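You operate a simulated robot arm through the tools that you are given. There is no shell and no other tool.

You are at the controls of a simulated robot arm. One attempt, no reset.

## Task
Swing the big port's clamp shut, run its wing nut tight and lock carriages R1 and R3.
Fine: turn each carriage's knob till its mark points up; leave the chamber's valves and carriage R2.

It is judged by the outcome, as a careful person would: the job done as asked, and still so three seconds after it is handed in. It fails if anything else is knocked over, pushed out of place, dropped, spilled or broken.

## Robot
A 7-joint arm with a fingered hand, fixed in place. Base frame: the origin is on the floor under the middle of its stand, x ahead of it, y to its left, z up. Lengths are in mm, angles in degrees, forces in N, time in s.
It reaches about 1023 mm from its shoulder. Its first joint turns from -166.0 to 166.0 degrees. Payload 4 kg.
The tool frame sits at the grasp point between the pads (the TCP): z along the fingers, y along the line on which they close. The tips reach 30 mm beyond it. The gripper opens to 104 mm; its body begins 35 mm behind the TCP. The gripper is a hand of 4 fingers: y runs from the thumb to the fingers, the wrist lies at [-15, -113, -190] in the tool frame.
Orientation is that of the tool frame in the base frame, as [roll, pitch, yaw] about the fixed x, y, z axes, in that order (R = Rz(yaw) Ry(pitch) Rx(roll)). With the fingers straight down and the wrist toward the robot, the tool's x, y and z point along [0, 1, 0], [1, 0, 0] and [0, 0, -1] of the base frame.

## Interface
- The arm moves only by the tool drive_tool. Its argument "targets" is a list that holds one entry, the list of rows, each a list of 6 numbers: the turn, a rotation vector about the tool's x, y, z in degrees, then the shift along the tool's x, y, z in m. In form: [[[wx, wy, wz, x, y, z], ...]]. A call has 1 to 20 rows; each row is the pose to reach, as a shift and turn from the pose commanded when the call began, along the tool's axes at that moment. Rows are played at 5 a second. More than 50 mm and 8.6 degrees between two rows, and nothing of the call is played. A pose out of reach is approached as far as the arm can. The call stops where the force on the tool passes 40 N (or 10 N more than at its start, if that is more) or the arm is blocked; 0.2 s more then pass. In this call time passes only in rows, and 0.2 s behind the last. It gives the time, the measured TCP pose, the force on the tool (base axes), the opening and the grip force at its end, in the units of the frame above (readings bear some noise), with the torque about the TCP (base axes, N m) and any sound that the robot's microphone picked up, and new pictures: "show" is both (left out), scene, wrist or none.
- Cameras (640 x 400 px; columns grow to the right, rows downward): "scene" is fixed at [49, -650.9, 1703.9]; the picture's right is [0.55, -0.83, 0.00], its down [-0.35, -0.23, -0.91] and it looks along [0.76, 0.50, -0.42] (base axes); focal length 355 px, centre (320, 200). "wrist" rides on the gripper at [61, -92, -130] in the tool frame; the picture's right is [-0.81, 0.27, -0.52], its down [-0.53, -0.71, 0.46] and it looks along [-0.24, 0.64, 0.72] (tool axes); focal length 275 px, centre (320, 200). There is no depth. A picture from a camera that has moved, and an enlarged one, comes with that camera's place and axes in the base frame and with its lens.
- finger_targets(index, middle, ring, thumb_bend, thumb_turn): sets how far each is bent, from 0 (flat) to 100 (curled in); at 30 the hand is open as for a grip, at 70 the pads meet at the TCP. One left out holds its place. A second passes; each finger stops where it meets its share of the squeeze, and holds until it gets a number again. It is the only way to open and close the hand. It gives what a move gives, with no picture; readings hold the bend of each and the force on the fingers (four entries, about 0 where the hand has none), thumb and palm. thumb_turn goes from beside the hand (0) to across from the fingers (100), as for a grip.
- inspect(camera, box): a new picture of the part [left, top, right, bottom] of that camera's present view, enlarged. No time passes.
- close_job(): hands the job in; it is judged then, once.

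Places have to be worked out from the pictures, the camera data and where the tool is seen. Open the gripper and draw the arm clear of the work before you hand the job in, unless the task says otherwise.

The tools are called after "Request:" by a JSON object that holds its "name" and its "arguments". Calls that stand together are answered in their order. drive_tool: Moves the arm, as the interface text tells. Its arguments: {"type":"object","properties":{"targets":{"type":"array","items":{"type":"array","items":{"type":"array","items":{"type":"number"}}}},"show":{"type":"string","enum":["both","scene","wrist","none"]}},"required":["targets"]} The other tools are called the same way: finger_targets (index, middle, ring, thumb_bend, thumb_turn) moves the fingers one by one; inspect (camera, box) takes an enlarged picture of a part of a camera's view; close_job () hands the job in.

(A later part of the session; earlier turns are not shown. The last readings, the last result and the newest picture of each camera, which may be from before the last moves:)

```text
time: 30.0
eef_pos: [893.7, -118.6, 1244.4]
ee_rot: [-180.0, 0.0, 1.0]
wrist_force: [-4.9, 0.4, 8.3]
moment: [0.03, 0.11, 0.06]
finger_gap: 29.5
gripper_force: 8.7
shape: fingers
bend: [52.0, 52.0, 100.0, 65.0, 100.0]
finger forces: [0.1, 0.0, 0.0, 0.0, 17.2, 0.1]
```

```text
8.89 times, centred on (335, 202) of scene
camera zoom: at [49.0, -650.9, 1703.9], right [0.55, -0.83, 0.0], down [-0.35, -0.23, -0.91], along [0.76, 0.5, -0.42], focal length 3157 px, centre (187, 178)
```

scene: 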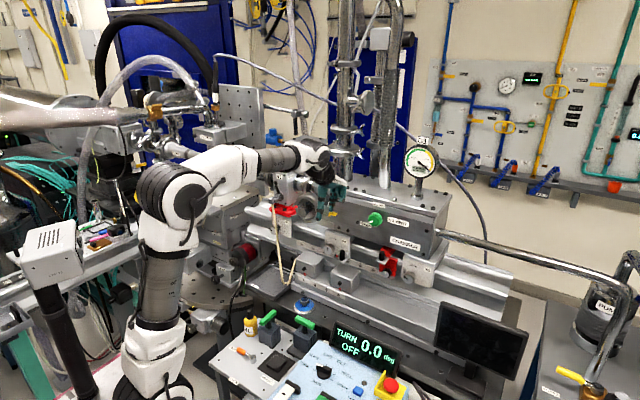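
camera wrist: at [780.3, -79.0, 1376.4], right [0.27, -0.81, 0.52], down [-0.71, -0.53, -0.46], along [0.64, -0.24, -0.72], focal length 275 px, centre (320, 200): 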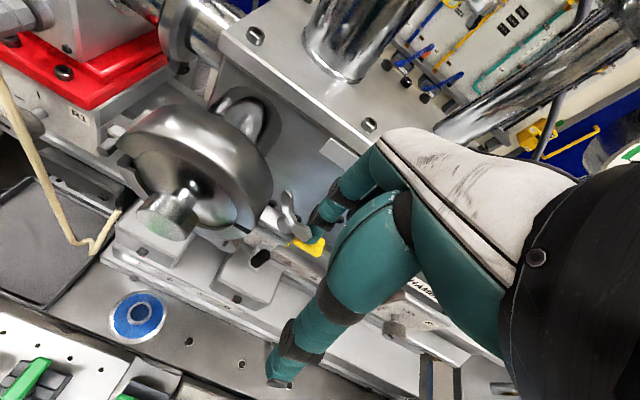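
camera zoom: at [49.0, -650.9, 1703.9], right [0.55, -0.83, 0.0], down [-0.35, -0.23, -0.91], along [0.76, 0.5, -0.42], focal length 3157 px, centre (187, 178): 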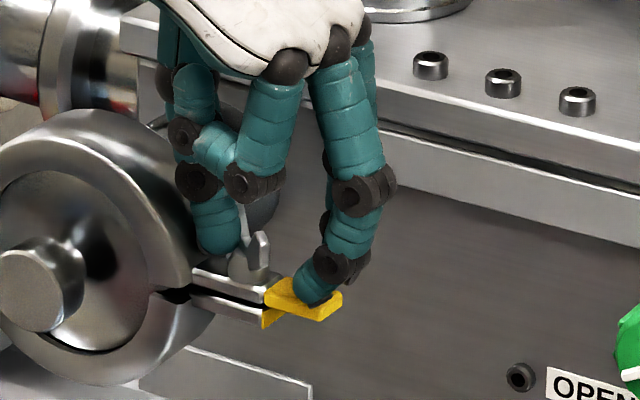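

Fingers are open; the thumb is still wedged lightly between ring and wing. I lift straight up slowly, then further.

Request:
{"name": "drive_tool", "arguments": {"targets": [[[0, 0, 0, 0, 0, -0.008], [0, 0, 0, 0, 0, -0.018], [0, 0, 0, 0, 0, -0.035], [0, 0, 0, 0, 0, -0.06], [0, 0, 0, 0, 0, -0.1]]]}}

Request:
{"name": "inspect", "arguments": {"camera": "scene", "box": [310, 190, 350, 220]}}

Request:
{"name": "inspect", "arguments": {"camera": "wrist", "box": [200, 140, 440, 330]}}

```text
time: 31.2
eef_pos: [894.3, -120.9, 1343.3]
ee_rot: [-179.9, 0.0, 1.1]
wrist_force: [-0.1, 0.0, -0.2]
moment: [-0.04, -0.01, -0.01]
finger_gap: 33.0
gripper_force: 0.0
shape: fingers
bend: [52.0, 52.0, 100.0, 63.0, 98.0]
finger forces: [0.0, 0.0, 0.1, 0.0, 0.1, 0.0]
camera wrist: at [953.1, -28.2, 1475.7], right [-0.81, -0.29, 0.52], down [-0.54, 0.7, -0.46], along [-0.23, -0.65, -0.72], focal length 275 px, centre (320, 200)
```

scene: 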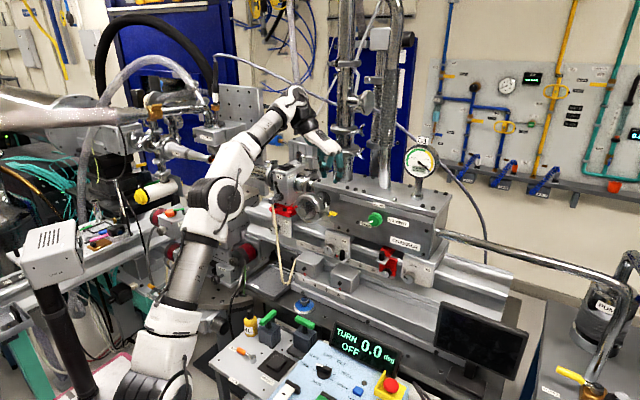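
wrist: 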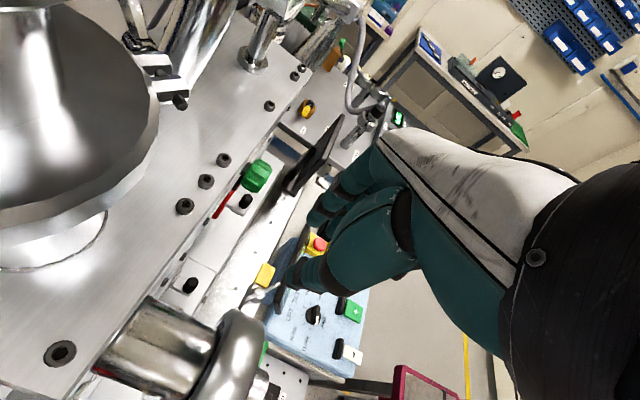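

```text
13.33 times, centred on (330, 205) of scene
camera zoom: at [49.0, -650.9, 1703.9], right [0.55, -0.83, 0.0], down [-0.35, -0.23, -0.91], along [0.76, 0.5, -0.42], focal length 4735 px, centre (187, 133)
```

zoom: 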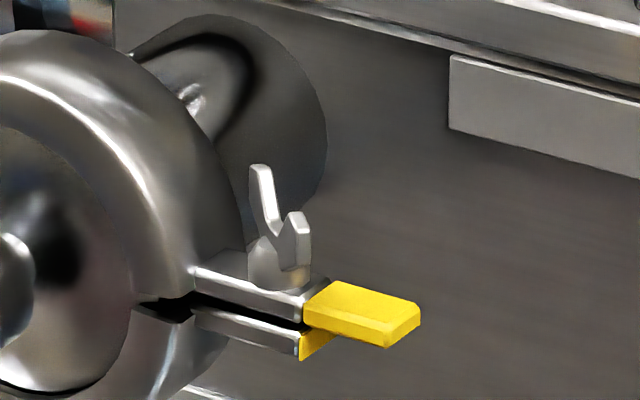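

```text
2.11 times, centred on (320, 235) of wrist
camera zoom: at [953.1, -28.2, 1475.7], right [-0.81, -0.29, 0.52], down [-0.54, 0.7, -0.46], along [-0.23, -0.65, -0.72], focal length 580 px, centre (320, 126)
```

zoom: 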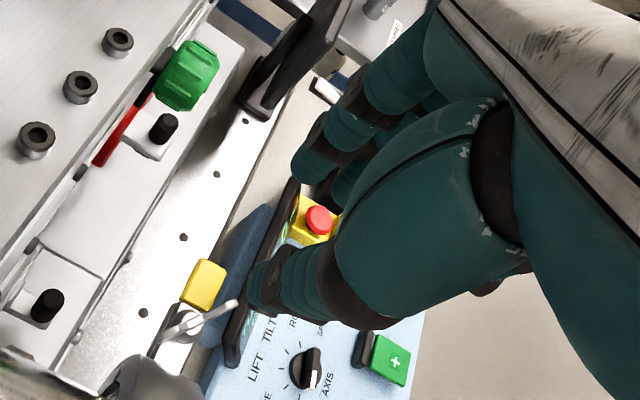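

The hand is clear. I zoom hard on the nut and lugs to compare its height and angle with before.

Request:
{"name": "inspect", "arguments": {"camera": "scene", "box": [328, 200, 344, 214]}}

Request:
{"name": "inspect", "arguments": {"camera": "wrist", "box": [225, 250, 305, 320]}}

Request:
{"name": "inspect", "arguments": {"camera": "scene", "box": [295, 180, 345, 225]}}

```text
16.00 times, centred on (336, 207) of scene
camera zoom: at [49.0, -650.9, 1703.9], right [0.55, -0.83, 0.0], down [-0.35, -0.23, -0.91], along [0.76, 0.5, -0.42], focal length 5682 px, centre (64, 88)
```

zoom: 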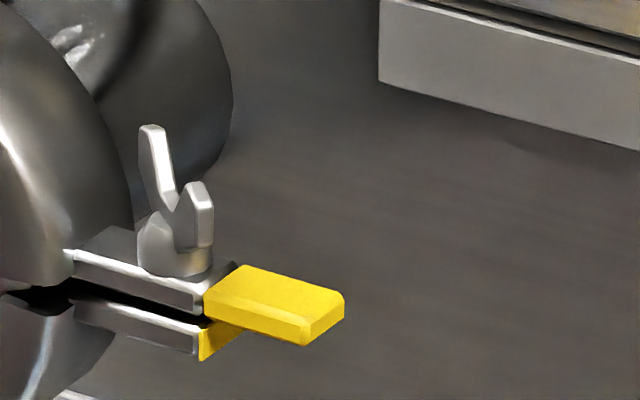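

```text
5.71 times, centred on (265, 285) of wrist
camera zoom: at [953.1, -28.2, 1475.7], right [-0.81, -0.29, 0.52], down [-0.54, 0.7, -0.46], along [-0.23, -0.65, -0.72], focal length 1573 px, centre (634, -286)
```

zoom: 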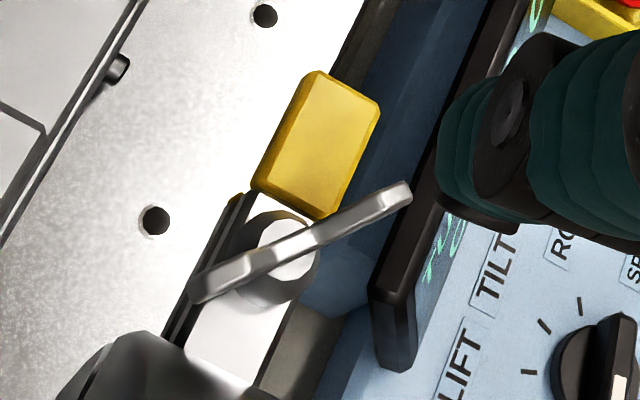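

```text
8.89 times, centred on (320, 202) of scene
camera zoom: at [49.0, -650.9, 1703.9], right [0.55, -0.83, 0.0], down [-0.35, -0.23, -0.91], along [0.76, 0.5, -0.42], focal length 3157 px, centre (320, 178)
```

zoom: 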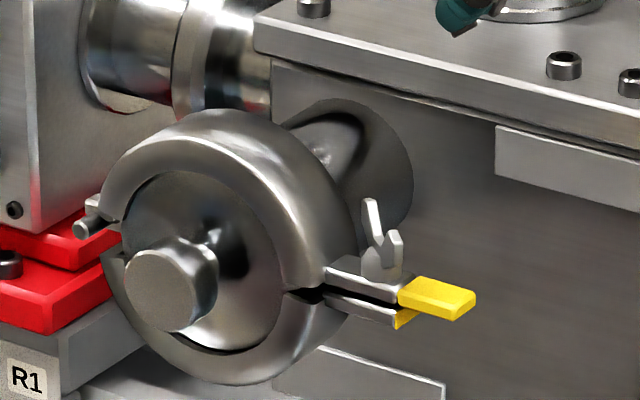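

The nut and clamp have stayed put. Next, the knobs. I back away and pitch the hand so the fingers point forward (+x) with the wrist on the left, heading for the front of R3.

Request:
{"name": "drive_tool", "arguments": {"targets": [[[0, 0, 0, -0.04, 0, 0], [0, 8, 0, -0.07, 0.02, 0.0], [0, 16, 0, -0.095, 0.045, 0.015], [0, 24, 0, -0.12, 0.07, 0.03], [0, 32, 0, -0.14, 0.095, 0.045], [0, 40, 0, -0.16, 0.12, 0.06], [0, 48, 0, -0.175, 0.145, 0.075], [0, 56, 0, -0.19, 0.17, 0.09], [0, 64, 0, -0.2, 0.195, 0.105], [0, 72, 0, -0.21, 0.22, 0.12], [0, 80, 0, -0.22, 0.24, 0.135], [0, 88, 0, -0.23, 0.255, 0.145], [0, 90, 0, -0.235, 0.257, 0.15]]]}}

```text
time: 34.0
eef_pos: [671.3, -386.0, 1198.5]
ee_rot: [174.6, -89.9, 6.7]
wrist_force: [0.1, -0.3, -0.2]
moment: [0.01, -0.02, 0.02]
finger_gap: 32.8
gripper_force: 0.1
shape: fingers
bend: [52.0, 52.0, 100.0, 63.0, 98.0]
finger forces: [0.0, 0.1, 0.1, 0.1, 0.0, 0.0]
out of reach, approached as far as the arm can: row 9, 12, 13
camera wrist: at [538.5, -297.6, 1260.4], right [-0.51, -0.28, -0.81], down [0.44, 0.72, -0.53], along [0.74, -0.63, -0.24], focal length 275 px, centre (320, 200)
```

scene: 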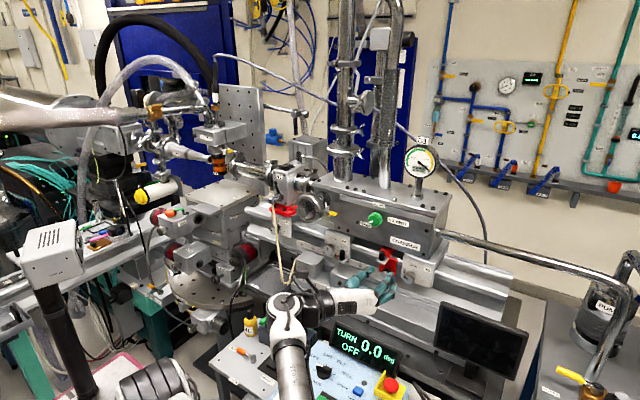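
wrist: 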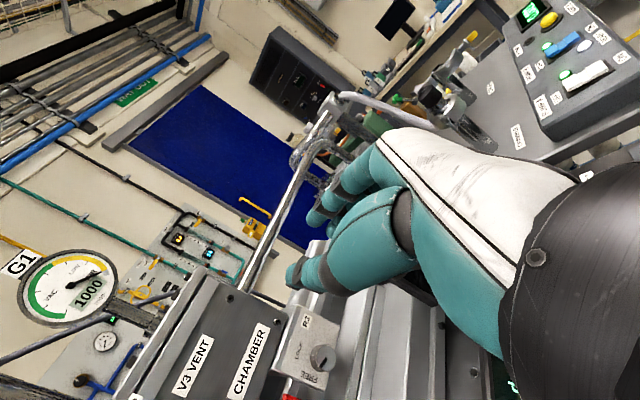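

The fingers now point forward with thumb left. R3's knob is visible in the wrist view; I zoom in to fix its position and mark.

Request:
{"name": "inspect", "arguments": {"camera": "wrist", "box": [260, 290, 360, 400]}}

Request:
{"name": "inspect", "arguments": {"camera": "scene", "box": [370, 235, 450, 295]}}

Request:
{"name": "inspect", "arguments": {"camera": "scene", "box": [240, 250, 460, 400]}}

```text
3.64 times, centred on (310, 345) of wrist
camera zoom: at [538.5, -297.6, 1260.4], right [-0.51, -0.28, -0.81], down [0.44, 0.72, -0.53], along [0.74, -0.63, -0.24], focal length 1001 px, centre (356, -327)
```

zoom: 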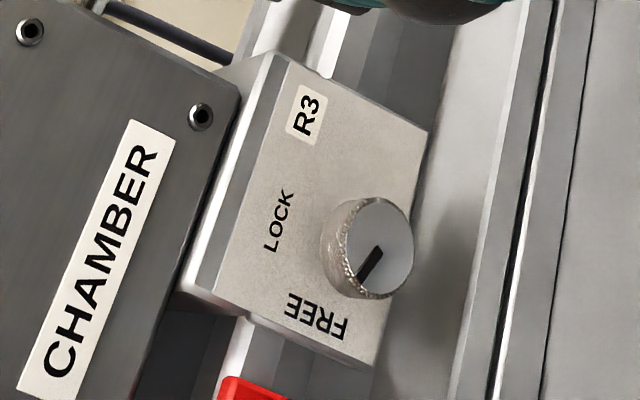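

```text
6.67 times, centred on (410, 265) of scene
camera zoom: at [49.0, -650.9, 1703.9], right [0.55, -0.83, 0.0], down [-0.35, -0.23, -0.91], along [0.76, 0.5, -0.42], focal length 2368 px, centre (-280, -233)
```

zoom: 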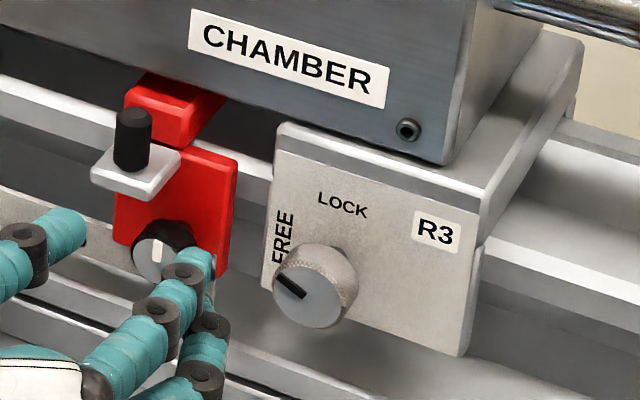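

```text
2.67 times, centred on (350, 325) of scene
camera zoom: at [49.0, -650.9, 1703.9], right [0.55, -0.83, 0.0], down [-0.35, -0.23, -0.91], along [0.76, 0.5, -0.42], focal length 947 px, centre (240, -133)
```

zoom: 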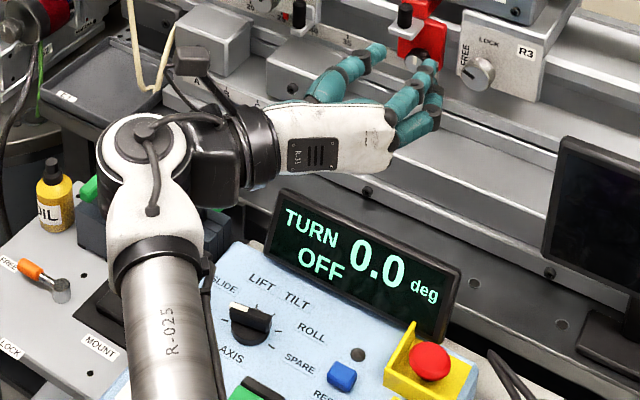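

R3's knob face is at about [934.5, -388.5, 1031], Ø27 mm, mark pointing left (FREE). But the forearm now hangs low near the console, so I first raise the hand to get the elbow away from it.

Request:
{"name": "drive_tool", "arguments": {"targets": [[[0, 0, 0, 0.04, 0, 0], [0, 0, 0, 0.08, 0, 0.01], [0, 0, 0, 0.12, 0, 0.02], [0, 0, 0, 0.16, 0, 0.03], [0, 0, 0, 0.2, 0, 0.04]]]}}

Request:
{"name": "inspect", "arguments": {"camera": "scene", "box": [60, 180, 420, 400]}}

```text
time: 35.2
eef_pos: [709.5, -386.3, 1398.9]
ee_rot: [164.7, -90.0, 16.3]
wrist_force: [-0.4, -0.9, -0.7]
moment: [-0.05, -0.01, 0.02]
finger_gap: 33.1
gripper_force: 0.1
shape: fingers
bend: [52.0, 52.0, 100.0, 63.0, 98.0]
finger forces: [0.0, 0.0, 0.0, 0.1, 0.0, 0.1]
camera wrist: at [576.4, -297.4, 1461.5], right [-0.51, -0.28, -0.81], down [0.44, 0.72, -0.53], along [0.74, -0.63, -0.24], focal length 275 px, centre (320, 200)
```

scene: 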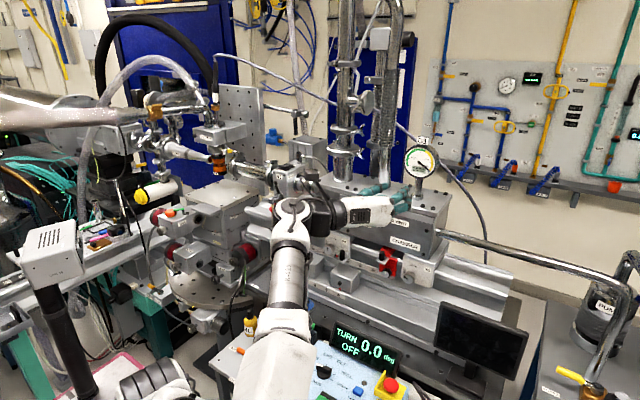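
wrist: 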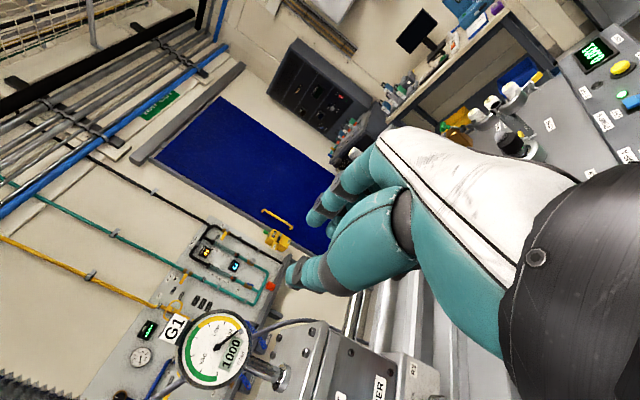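

```text
1.78 times, centred on (240, 290) of scene
camera zoom: at [49.0, -650.9, 1703.9], right [0.55, -0.83, 0.0], down [-0.35, -0.23, -0.91], along [0.76, 0.5, -0.42], focal length 631 px, centre (462, 40)
```

zoom: 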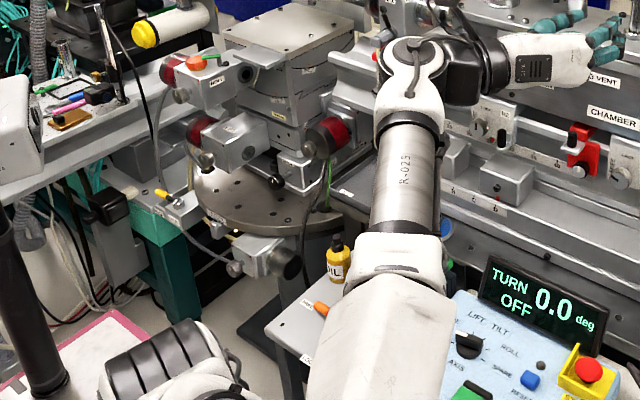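

The elbow dropped because I folded the arm too close. I return the hand to pointing down at a more extended spot (wrist far from the base) so the elbow comes back up, then will pitch again there.

Request:
{"name": "drive_tool", "arguments": {"targets": [[[0, -8, 0, -0.012, 0, 0.004], [0, -16, 0, -0.024, 0, 0.008], [0, -24, 0, -0.036, 0, 0.012], [0, -32, 0, -0.048, 0, 0.016], [0, -40, 0, -0.06, 0, 0.02], [0, -48, 0, -0.072, 0, 0.024], [0, -56, 0, -0.084, 0, 0.03], [0, -64, 0, -0.096, 0, 0.036], [0, -72, 0, -0.108, 0, 0.042], [0, -80, 0, -0.12, 0, 0.048], [0, -88, 0, -0.13, 0, 0.054], [0, -90, 0, -0.13, 0, 0.06]]]}}

```text
time: 37.8
eef_pos: [770.8, -385.6, 1269.5]
ee_rot: [179.9, 0.0, 1.0]
wrist_force: [-0.7, -0.3, 1.2]
moment: [0.0, -0.02, 0.02]
finger_gap: 32.7
gripper_force: 0.1
shape: fingers
bend: [52.0, 52.0, 100.0, 63.0, 98.0]
finger forces: [0.0, 0.0, 0.1, 0.0, 0.1, 0.0]
camera wrist: at [830.2, -292.7, 1400.5], right [-0.8, -0.29, 0.52], down [-0.55, 0.7, -0.45], along [-0.23, -0.65, -0.72], focal length 275 px, centre (320, 200)
```

scene: 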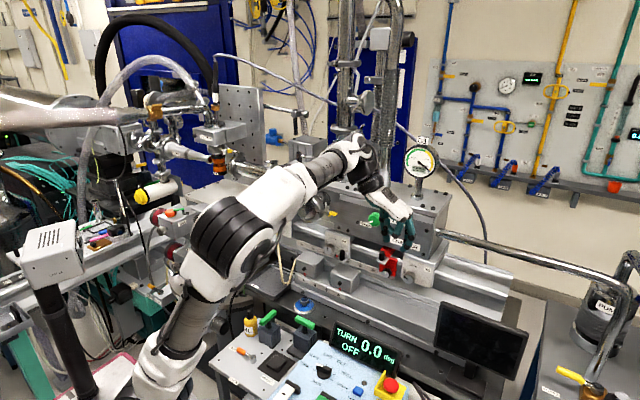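
wrist: 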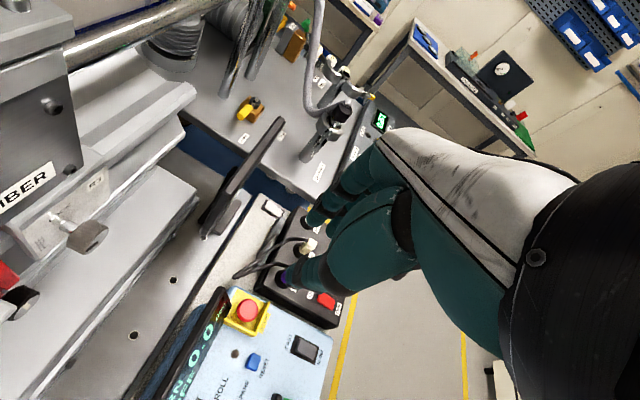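

The elbow is up again. I set an index–thumb pinch (others curled) and pitch the hand forward while keeping the wrist well out, ending in front of R3 at TCP [870, -388, 1055].

Request:
{"name": "finger_targets", "arguments": {"index": 50, "middle": 100, "ring": 100, "thumb_bend": 50}}

Request:
{"name": "drive_tool", "arguments": {"targets": [[[0, 8, 0, 0.0197, 0.003, 0.0338], [0, 16, 0, 0.0385, 0.003, 0.0635], [0, 24, 0, 0.0559, 0.003, 0.0897], [0, 32, 0, 0.0716, 0.003, 0.1127], [0, 40, 0, 0.085, 0.003, 0.1326], [0, 48, 0, 0.0959, 0.003, 0.15], [0, 56, 0, 0.1038, 0.003, 0.165], [0, 64, 0, 0.1086, 0.003, 0.1783], [0, 72, 0, 0.1097, 0.003, 0.1901], [0, 80, 0, 0.1073, 0.003, 0.2012], [0, 88, 0, 0.1013, 0.003, 0.2118], [0, 90, 0, 0.0992, 0.003, 0.2145]]]}}

```text
time: 38.8
eef_pos: [772.1, -385.4, 1268.2]
ee_rot: [180.0, 0.0, 1.0]
wrist_force: [0.2, 0.9, -0.4]
moment: [0.0, 0.02, -0.02]
finger_gap: 51.5
gripper_force: 0.1
shape: fingers
bend: [50.0, 100.0, 100.0, 50.0, 98.0]
finger forces: [0.0, 0.0, 0.1, 0.1, 0.0, 0.0]
```

```text
time: 41.4
eef_pos: [877.8, -387.9, 1072.1]
ee_rot: [-178.4, -79.5, -0.6]
wrist_force: [0.7, 0.1, 1.1]
moment: [-0.01, 0.01, -0.01]
finger_gap: 51.6
gripper_force: 0.1
shape: fingers
bend: [50.0, 100.0, 100.0, 50.0, 98.0]
finger forces: [0.1, 0.1, 0.0, 0.1, 0.0, 0.0]
out of reach, approached as far as the arm can: row 10, 11, 12
camera wrist: at [758.7, -298.1, 1158.6], right [-0.65, -0.28, -0.7], down [0.34, 0.72, -0.6], along [0.68, -0.63, -0.37], focal length 275 px, centre (320, 200)
```

scene: 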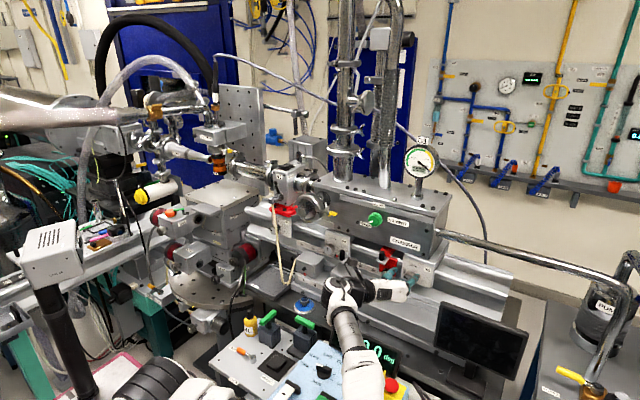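
wrist: 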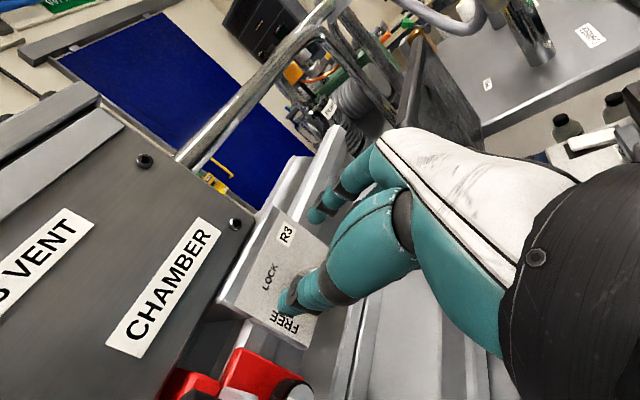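

Pitching fully at this roll runs into a joint limit and swings the elbow out right. A better way is thumb-below/fingers-above with the hand tilted ~20° down from above, keeping the wrist just behind the knob axis and above the display (top ≈ z 913). I back off 50 mm and roll the hand −90° about its own axis.

Request:
{"name": "drive_tool", "arguments": {"targets": [[[0, 0, 0, 0, 0, -0.03], [0, 0, -8, 0, 0, -0.05], [0, 0, -16, 0, 0, -0.05], [0, 0, -24, 0, 0, -0.05], [0, 0, -32, 0, 0, -0.05], [0, 0, -40, 0, 0, -0.05], [0, 0, -48, 0, 0, -0.05], [0, 0, -56, 0, 0, -0.05], [0, 0, -64, 0, 0, -0.05], [0, 0, -72, 0, 0, -0.05], [0, 0, -80, 0, 0, -0.05], [0, 0, -88, 0, 0, -0.05]]]}}

```text
time: 44.0
eef_pos: [833.5, -124.8, 1184.7]
ee_rot: [104.6, -9.6, 77.3]
wrist_force: [-0.8, 0.8, -0.2]
moment: [0.01, 0.02, -0.03]
finger_gap: 51.9
gripper_force: 0.0
shape: fingers
bend: [50.0, 100.0, 100.0, 50.0, 97.0]
finger forces: [0.1, 0.0, 0.0, 0.0, 0.0, 0.1]
out of reach, approached as far as the arm can: row 2, 3, 4, 5, 6, 7, 8, 9, 10, 11, 12
camera wrist: at [701.7, -23.6, 1140.6], right [-0.61, -0.75, 0.26], down [0.17, -0.44, -0.88], along [0.77, -0.5, 0.39], focal length 275 px, centre (320, 200)
```

scene: 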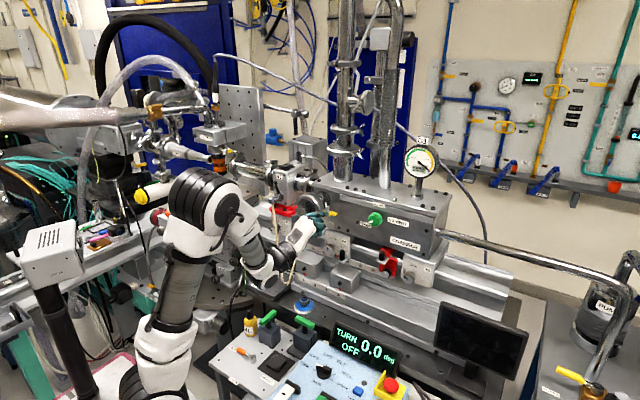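
wrist: 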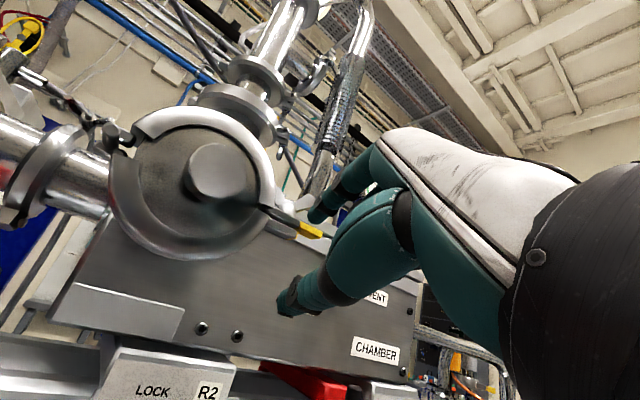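

The arm's solver flipped the elbow and the hand drifted to in front of the port (TCP [833, -125, 1185]) without contact force. I check the surroundings closely before moving again.

Request:
{"name": "inspect", "arguments": {"camera": "scene", "box": [220, 170, 400, 300]}}

Request:
{"name": "inspect", "arguments": {"camera": "wrist", "box": [80, 80, 400, 400]}}

Request:
{"name": "inspect", "arguments": {"camera": "scene", "box": [100, 150, 340, 400]}}

```text
3.08 times, centred on (310, 235) of scene
camera zoom: at [49.0, -650.9, 1703.9], right [0.55, -0.83, 0.0], down [-0.35, -0.23, -0.91], along [0.76, 0.5, -0.42], focal length 1093 px, centre (351, 92)
```

zoom: 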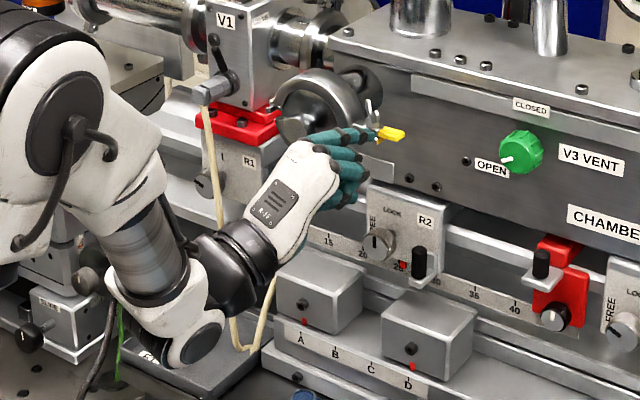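

```text
1.25 times, centred on (240, 240) of wrist
camera zoom: at [701.7, -23.6, 1140.6], right [-0.61, -0.75, 0.26], down [0.17, -0.44, -0.88], along [0.77, -0.5, 0.39], focal length 344 px, centre (420, 150)
```

zoom: 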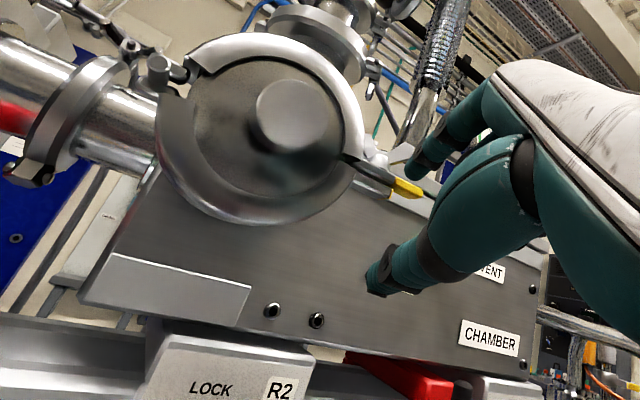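

```text
1.60 times, centred on (220, 275) of scene
camera zoom: at [49.0, -650.9, 1703.9], right [0.55, -0.83, 0.0], down [-0.35, -0.23, -0.91], along [0.76, 0.5, -0.42], focal length 568 px, centre (480, 80)
```

zoom: 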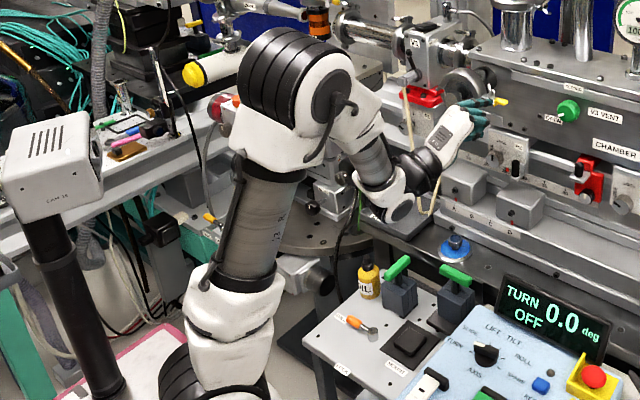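

Nothing was disturbed, and the arm is now in the natural elbow-up posture with the hand forward, thumb below. I retreat from the port first and start toward R3 in small steps.

Request:
{"name": "drive_tool", "arguments": {"targets": [[[0, 0, 0, -0.007, 0.0011, -0.0406], [0, 0, 0, -0.0424, 0.0012, -0.0641], [2.13, 3.08, -4.3, -0.0884, 0.0002, -0.0586], [4.27, 6.17, -8.6, -0.1334, 0.0002, -0.0484]]]}}

```text
time: 45.0
eef_pos: [773.4, -94.8, 1198.9]
ee_rot: [108.9, -4.7, 80.7]
wrist_force: [-1.0, -0.1, 0.9]
moment: [-0.02, 0.01, -0.02]
finger_gap: 52.0
gripper_force: 0.1
shape: fingers
bend: [50.0, 100.0, 100.0, 50.0, 98.0]
finger forces: [0.0, 0.0, 0.0, 0.0, 0.1, 0.0]
out of reach, approached as far as the arm can: row 2, 3, 4
camera wrist: at [630.7, -6.8, 1160.0], right [-0.53, -0.77, 0.36], down [0.12, -0.49, -0.86], along [0.84, -0.41, 0.35], focal length 275 px, centre (320, 200)
```

scene: 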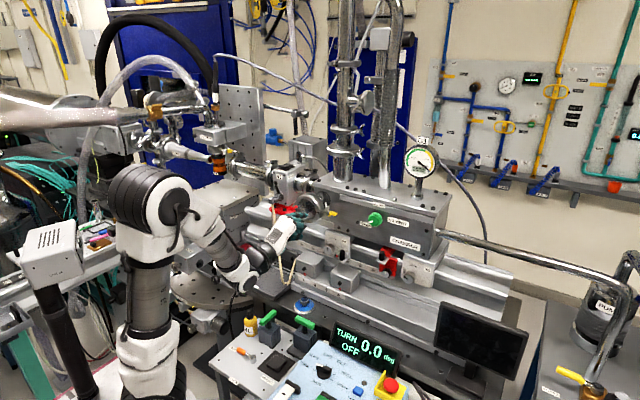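
wrist: 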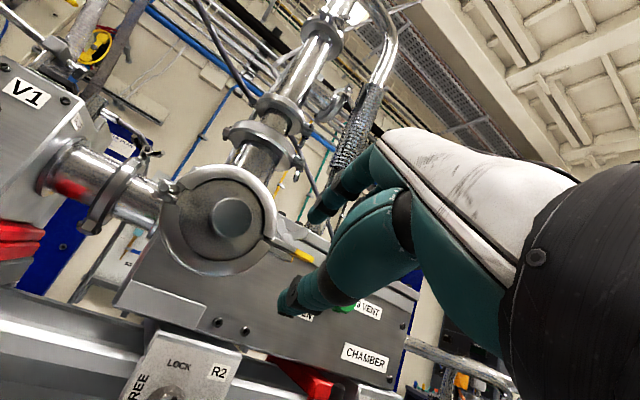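

The drift came from a wrist-roll joint limit (this roll is at its edge). Rolling the other way — toward fingers-left and then thumb-up with the wrist above — should free it. I roll −48° in place while backing off a little.

Request:
{"name": "drive_tool", "arguments": {"targets": [[[0, 0, -8, 0, 0, -0.015], [0, 0, -16, 0, 0, -0.03], [0, 0, -24, 0, 0, -0.03], [0, 0, -32, 0, 0, -0.03], [0, 0, -40, 0, 0, -0.03], [0, 0, -48, 0, 0, -0.03]]]}}

```text
time: 46.4
eef_pos: [742.7, -87.3, 1212.6]
ee_rot: [114.9, 41.4, 99.1]
wrist_force: [-0.2, -3.0, -1.9]
moment: [0.06, -0.06, 0.26]
finger_gap: 52.0
gripper_force: 0.0
shape: fingers
bend: [50.0, 100.0, 100.0, 50.0, 97.0]
finger forces: [0.1, 0.0, 0.0, 0.0, 0.0, 0.1]
out of reach, approached as far as the arm can: row 1, 2, 3, 4, 5
camera wrist: at [582.5, -86.5, 1150.7], right [-0.3, -0.35, 0.89], down [0.26, -0.92, -0.28], along [0.92, 0.15, 0.37], focal length 275 px, centre (320, 200)
```

scene: 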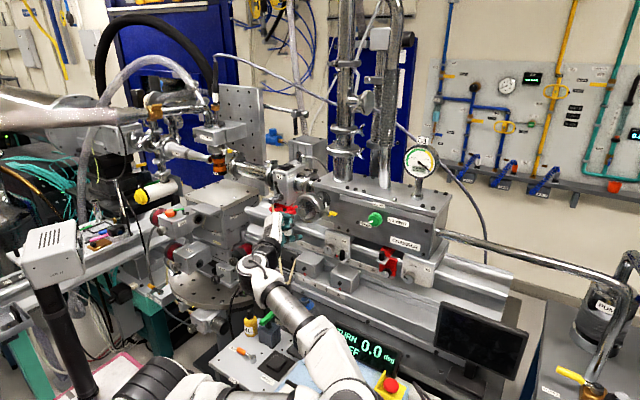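
wrist: 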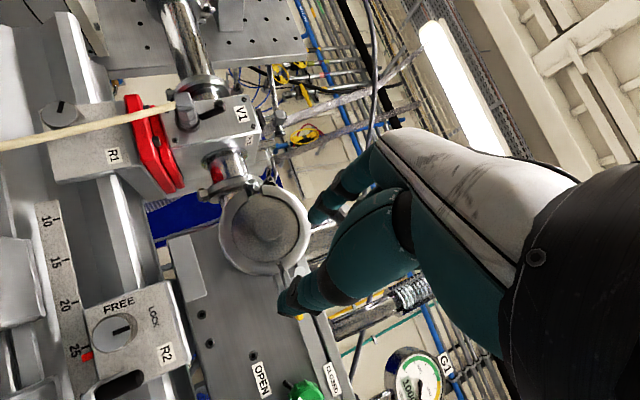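

The elbow has now swung low over the console (about [625, -333, 910]), too close for comfort. I raise the hand straight up right away to lift it.

Request:
{"name": "drive_tool", "arguments": {"targets": [[[0, 0, 0, -0.0264, 0.0272, -0.0126], [0, 0, 0, -0.0529, 0.0544, -0.0253], [0, 0, 0, -0.0793, 0.0816, -0.0379]]], "show": "scene"}}

Request:
{"name": "inspect", "arguments": {"camera": "scene", "box": [180, 200, 460, 400]}}

```text
time: 47.2
eef_pos: [742.1, -94.1, 1330.9]
ee_rot: [114.9, 40.1, 99.1]
wrist_force: [0.5, -0.2, 0.3]
moment: [0.01, 0.01, 0.03]
finger_gap: 52.0
gripper_force: 0.0
shape: fingers
bend: [50.0, 100.0, 100.0, 50.0, 97.0]
finger forces: [0.0, 0.0, 0.0, 0.0, 0.1, 0.1]
```

scene: 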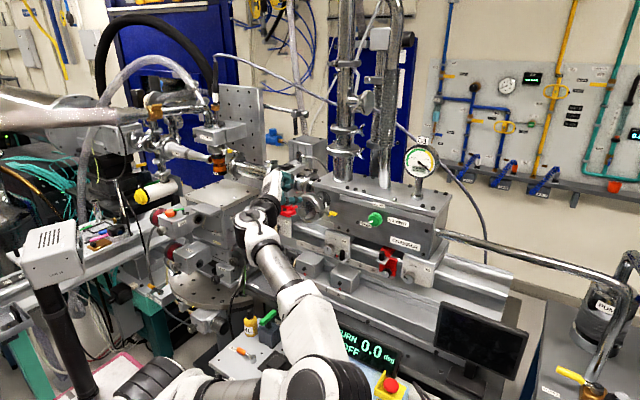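

```text
2.00 times, centred on (320, 300) of scene
camera zoom: at [49.0, -650.9, 1703.9], right [0.55, -0.83, 0.0], down [-0.35, -0.23, -0.91], along [0.76, 0.5, -0.42], focal length 710 px, centre (320, 0)
```

zoom: 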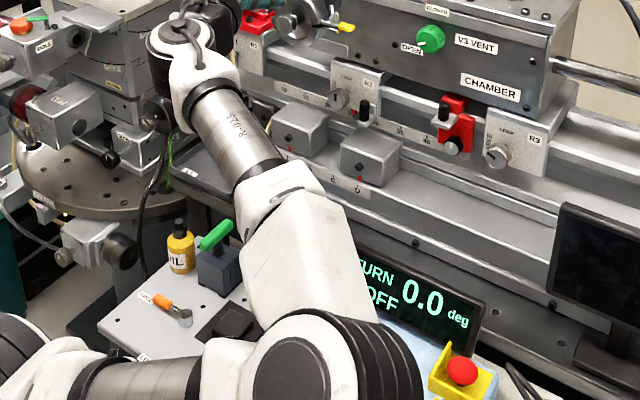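

The elbow is higher now and nothing was touched. I rotate the hand back to pointing down (the known-good posture) while rising further.

Request:
{"name": "drive_tool", "arguments": {"targets": [[[6.54, 3.08, 3.06, -0.0065, 0.0064, -0.0011], [13.08, 6.16, 6.12, -0.0129, 0.0129, -0.0023], [19.62, 9.24, 9.18, -0.0194, 0.0193, -0.0034], [26.16, 12.32, 12.24, -0.0259, 0.0258, -0.0046], [32.7, 15.4, 15.3, -0.0324, 0.0322, -0.0057]]], "show": "scene"}}

```text
time: 48.4
eef_pos: [754.3, -97.2, 1376.0]
ee_rot: [148.8, 18.8, 100.5]
wrist_force: [0.0, -0.5, 0.6]
moment: [0.02, -0.02, 0.03]
finger_gap: 52.2
gripper_force: 0.1
shape: fingers
bend: [50.0, 100.0, 100.0, 50.0, 97.0]
finger forces: [0.0, 0.1, 0.0, 0.0, 0.1, 0.0]
```

scene: 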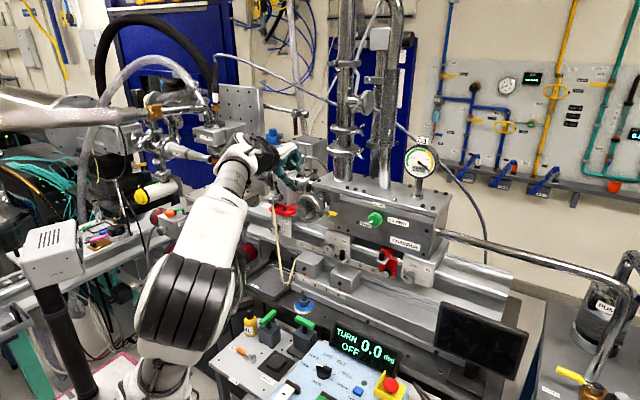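

Good, the elbow is returning to centre-up. I complete the rotation to pointing down.

Request:
{"name": "drive_tool", "arguments": {"targets": [[[6.54, 3.08, 3.06, -0.0036, 0.0051, -0.0064], [13.08, 6.16, 6.12, -0.0071, 0.0101, -0.0128], [19.62, 9.24, 9.18, -0.0107, 0.0152, -0.0191], [26.16, 12.32, 12.24, -0.0142, 0.0202, -0.0255], [32.7, 15.4, 15.3, -0.0178, 0.0253, -0.0319]]]}}

```text
time: 49.6
eef_pos: [760.9, -100.5, 1419.6]
ee_rot: [-180.0, 0.0, 89.8]
wrist_force: [0.1, -0.6, 0.8]
moment: [0.05, 0.01, 0.04]
finger_gap: 52.0
gripper_force: 0.1
shape: fingers
bend: [50.0, 100.0, 100.0, 50.0, 97.0]
finger forces: [0.0, 0.0, 0.0, 0.1, 0.0, 0.0]
camera wrist: at [667.3, -38.5, 1550.8], right [0.27, -0.81, 0.52], down [-0.72, -0.53, -0.45], along [0.64, -0.25, -0.72], focal length 275 px, centre (320, 200)
```

scene: 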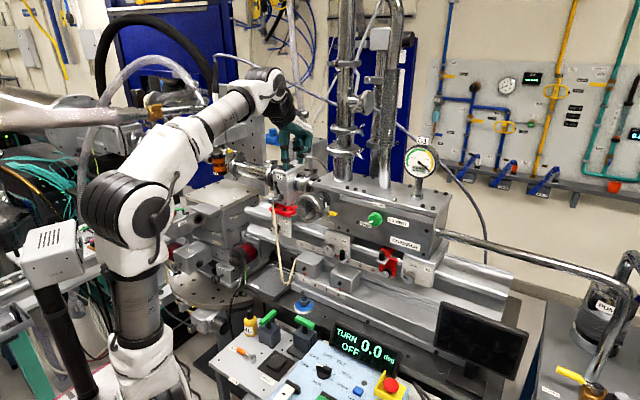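
wrist: 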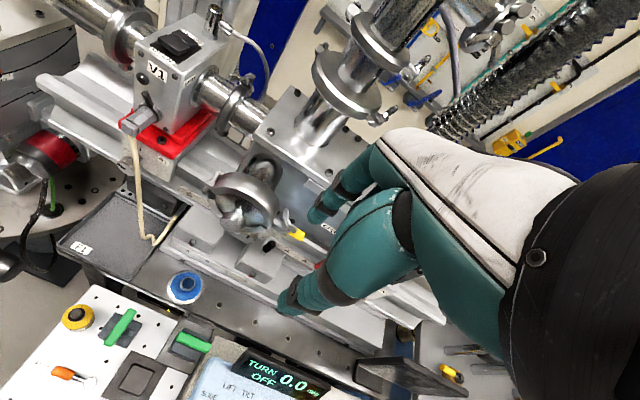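

Back in the safe elbow-up posture. From this I now reason the good roll for R3 is thumb-up/wrist-above (reached from a pointing-down hand turned 90° clockwise). First I move over in front of R3 while yawing the hand to that pose.

Request:
{"name": "drive_tool", "arguments": {"targets": [[[0, 0, 8.2, -0.026, -0.002, 0.012], [0, 0, 16.4, -0.052, -0.004, 0.024], [0, 0, 24.6, -0.078, -0.006, 0.036], [0, 0, 32.8, -0.104, -0.008, 0.048], [0, 0, 41, -0.13, -0.01, 0.06], [0, 0, 49.2, -0.156, -0.012, 0.072], [0, 0, 57.4, -0.182, -0.014, 0.084], [0, 0, 65.6, -0.208, -0.016, 0.096], [0, 0, 73.8, -0.234, -0.018, 0.108], [0, 0, 82, -0.26, -0.02, 0.12], [0, 0, 90, -0.288, -0.02, 0.13]]], "show": "scene"}}

```text
time: 52.0
eef_pos: [739.8, -386.4, 1289.5]
ee_rot: [179.9, 0.0, -0.1]
wrist_force: [-0.7, 0.7, 0.2]
moment: [0.0, -0.03, 0.0]
finger_gap: 52.0
gripper_force: 0.1
shape: fingers
bend: [50.0, 100.0, 100.0, 50.0, 97.0]
finger forces: [0.0, 0.0, 0.1, 0.0, 0.1, 0.0]
```

scene: 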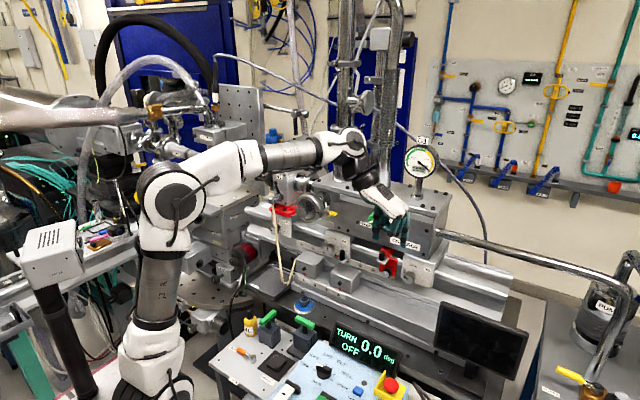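

All fine. Now I rotate the hand toward the forward-pointing, thumb-up attitude (120° about the tool's diagonal), with the wrist kept well out; first half now, checking the elbow.

Request:
{"name": "drive_tool", "arguments": {"targets": [[[4.33, 4.33, 4.33, 0.004, -0.0073, 0.0245], [8.66, 8.66, 8.66, 0.0091, -0.0143, 0.0472], [12.99, 12.99, 12.99, 0.0155, -0.0208, 0.0681], [17.32, 17.32, 17.32, 0.0232, -0.0269, 0.0872], [21.65, 21.65, 21.65, 0.0318, -0.0321, 0.1048], [25.98, 25.98, 25.98, 0.0412, -0.0364, 0.1205], [30.31, 30.31, 30.31, 0.0512, -0.0396, 0.1346], [34.64, 34.64, 34.64, 0.0615, -0.0414, 0.147]]], "show": "scene"}}

```text
time: 53.8
eef_pos: [800.9, -346.1, 1142.8]
ee_rot: [-134.9, -19.5, -45.3]
wrist_force: [-0.4, 0.2, 0.5]
moment: [0.04, 0.0, 0.01]
finger_gap: 51.9
gripper_force: 0.0
shape: fingers
bend: [50.0, 100.0, 100.0, 50.0, 97.0]
finger forces: [0.0, 0.0, 0.1, 0.1, 0.0, 0.0]
```

scene: 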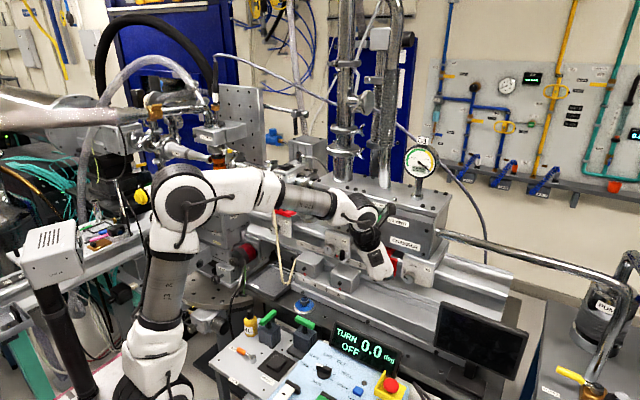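

The elbow stays up as predicted. I continue with the second half to the forward-pointing, thumb-up attitude in front of R3.

Request:
{"name": "drive_tool", "arguments": {"targets": [[[4.33, 4.33, 4.33, 0.0031, 0.0035, 0.0142], [8.66, 8.66, 8.66, 0.0077, 0.0071, 0.0271], [12.99, 12.99, 12.99, 0.0134, 0.011, 0.0383], [17.32, 17.32, 17.32, 0.0204, 0.0154, 0.0476], [21.65, 21.65, 21.65, 0.0282, 0.0208, 0.0555], [25.98, 25.98, 25.98, 0.0371, 0.027, 0.0614], [30.31, 30.31, 30.31, 0.0462, 0.0343, 0.0658], [34.64, 34.64, 34.64, 0.0559, 0.0429, 0.0684]]]}}

```text
time: 55.6
eef_pos: [869.9, -389.2, 1089.5]
ee_rot: [-90.0, 0.0, -90.3]
wrist_force: [-0.5, 0.5, -0.4]
moment: [-0.01, 0.02, 0.03]
finger_gap: 52.2
gripper_force: 0.2
shape: fingers
bend: [50.0, 100.0, 100.0, 50.0, 97.0]
finger forces: [0.0, 0.0, 0.0, 0.0, 0.0, 0.1]
camera wrist: at [738.1, -449.6, 1181.0], right [-0.52, 0.81, -0.28], down [0.46, 0.53, 0.71], along [0.73, 0.24, -0.64], focal length 275 px, centre (320, 200)
```

scene: 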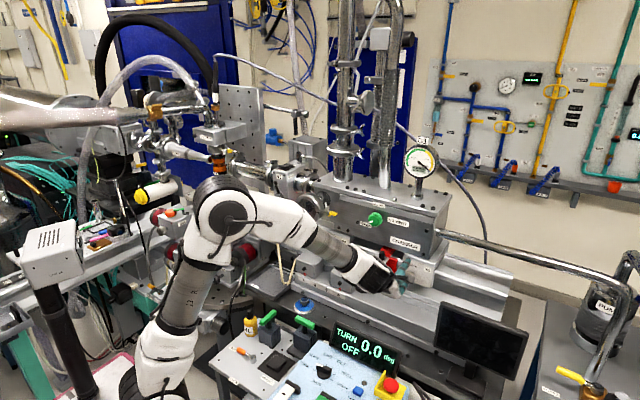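
wrist: 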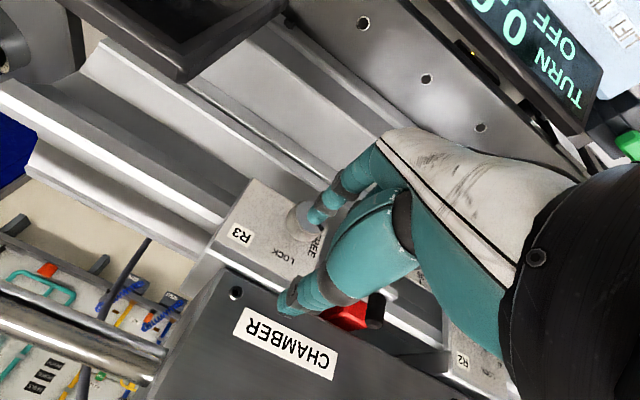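

Perfect: the hand points forward with thumb up, elbow high, right in front of R3. I zoom in to refine the knob's position relative to the fingers.

Request:
{"name": "inspect", "arguments": {"camera": "wrist", "box": [200, 140, 400, 330]}}

Request:
{"name": "inspect", "arguments": {"camera": "scene", "box": [370, 230, 450, 300]}}

Request:
{"name": "inspect", "arguments": {"camera": "wrist", "box": [0, 0, 320, 200]}}

```text
2.11 times, centred on (300, 235) of wrist
camera zoom: at [738.1, -449.6, 1181.0], right [-0.52, 0.81, -0.28], down [0.46, 0.53, 0.71], along [0.73, 0.24, -0.64], focal length 580 px, centre (362, 126)
```

zoom: 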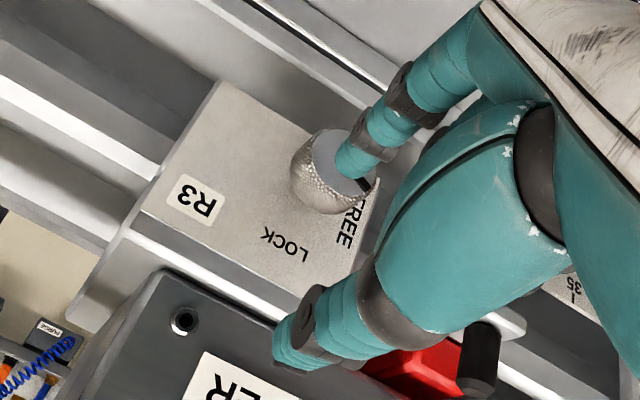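

```text
5.71 times, centred on (410, 265) of scene
camera zoom: at [49.0, -650.9, 1703.9], right [0.55, -0.83, 0.0], down [-0.35, -0.23, -0.91], along [0.76, 0.5, -0.42], focal length 2029 px, centre (-194, -171)
```

zoom: 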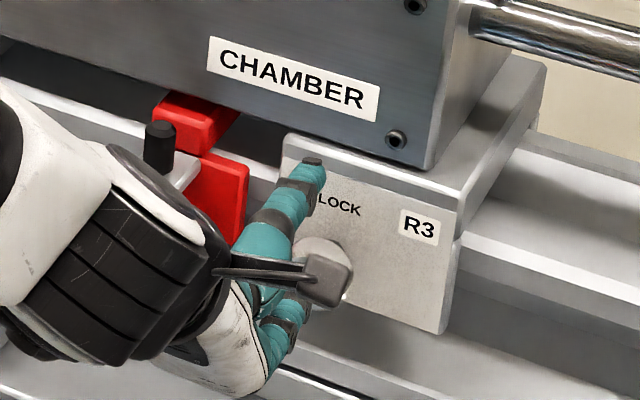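

```text
2.00 times, centred on (160, 100) of wrist
camera zoom: at [738.1, -449.6, 1181.0], right [-0.52, 0.81, -0.28], down [0.46, 0.53, 0.71], along [0.73, 0.24, -0.64], focal length 551 px, centre (640, 400)
```

zoom: 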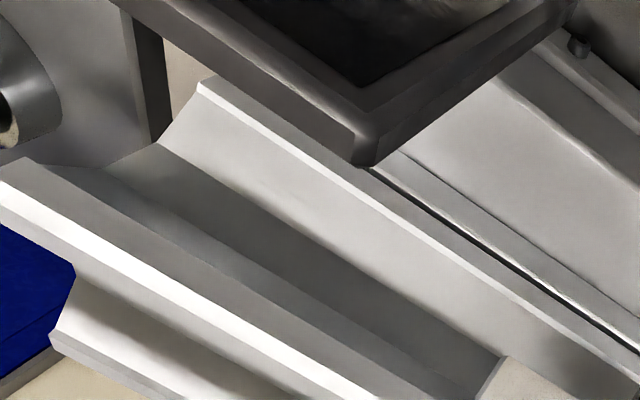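

K ≈ [934, -387, 1031] is confirmed by this view; the index–thumb line sits about 9 mm to the tool's +x side. I narrow the pinch to ~42 mm and lower the hand in front of the knob.

Request:
{"name": "finger_targets", "arguments": {"index": 54, "thumb_bend": 54}}

Request:
{"name": "drive_tool", "arguments": {"targets": [[[0, 0, 0, -0.006, 0.03, 0.005], [0, 0, 0, -0.011, 0.0585, 0.01]]]}}

Request:
{"name": "inspect", "arguments": {"camera": "wrist", "box": [220, 140, 380, 300]}}

Request:
{"name": "inspect", "arguments": {"camera": "scene", "box": [370, 230, 450, 300]}}

```text
time: 56.6
eef_pos: [870.9, -388.3, 1088.1]
ee_rot: [-90.0, 0.0, -90.1]
wrist_force: [-0.8, -1.1, 0.7]
moment: [-0.04, -0.03, 0.0]
finger_gap: 42.2
gripper_force: 0.0
shape: fingers
bend: [54.0, 100.0, 100.0, 54.0, 97.0]
finger forces: [0.0, 0.1, 0.0, 0.0, 0.1, 0.1]
```

```text
time: 57.2
eef_pos: [879.0, -378.9, 1030.8]
ee_rot: [-90.0, -0.1, -90.1]
wrist_force: [0.0, 0.2, -0.3]
moment: [-0.01, 0.05, 0.01]
finger_gap: 42.0
gripper_force: 0.1
shape: fingers
bend: [54.0, 100.0, 100.0, 54.0, 97.0]
finger forces: [0.0, 0.0, 0.0, 0.1, 0.0, 0.1]
camera wrist: at [747.3, -439.1, 1123.3], right [-0.52, 0.81, -0.28], down [0.46, 0.53, 0.71], along [0.73, 0.24, -0.65], focal length 275 px, centre (320, 200)
```

scene: 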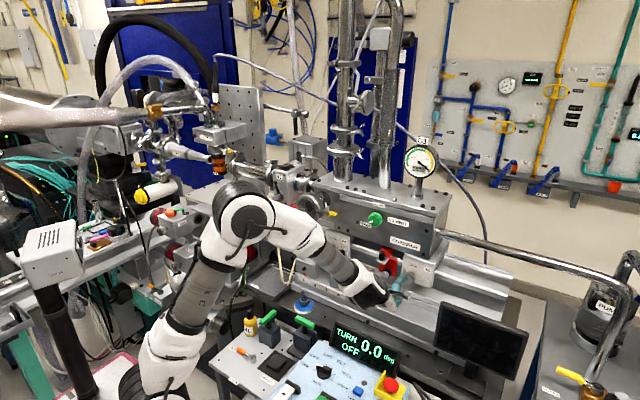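
wrist: 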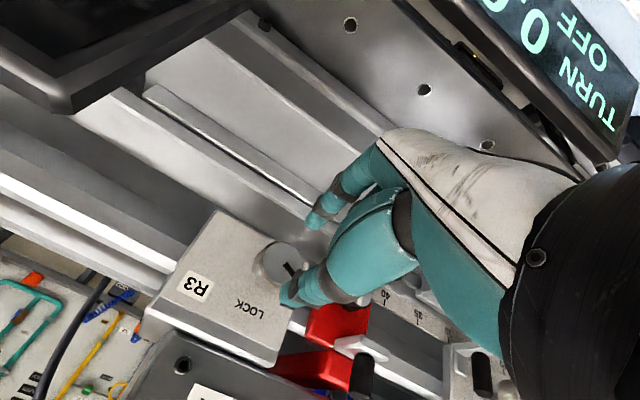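

```text
2.50 times, centred on (300, 220) of wrist
camera zoom: at [747.3, -439.1, 1123.3], right [-0.52, 0.81, -0.28], down [0.46, 0.53, 0.71], along [0.73, 0.24, -0.65], focal length 688 px, centre (370, 150)
```

zoom: 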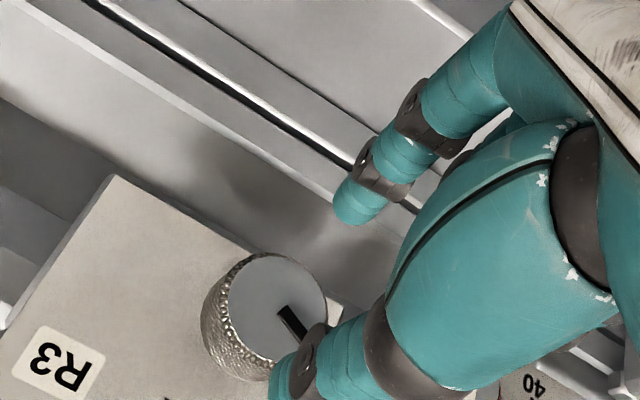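

```text
5.71 times, centred on (410, 265) of scene
camera zoom: at [49.0, -650.9, 1703.9], right [0.55, -0.83, 0.0], down [-0.35, -0.23, -0.91], along [0.76, 0.5, -0.42], focal length 2029 px, centre (-194, -171)
```

zoom: 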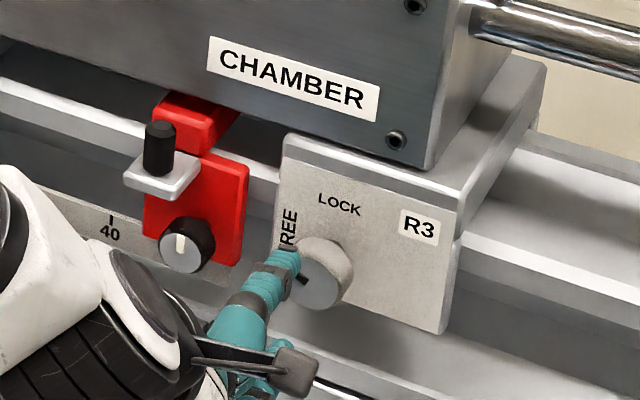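

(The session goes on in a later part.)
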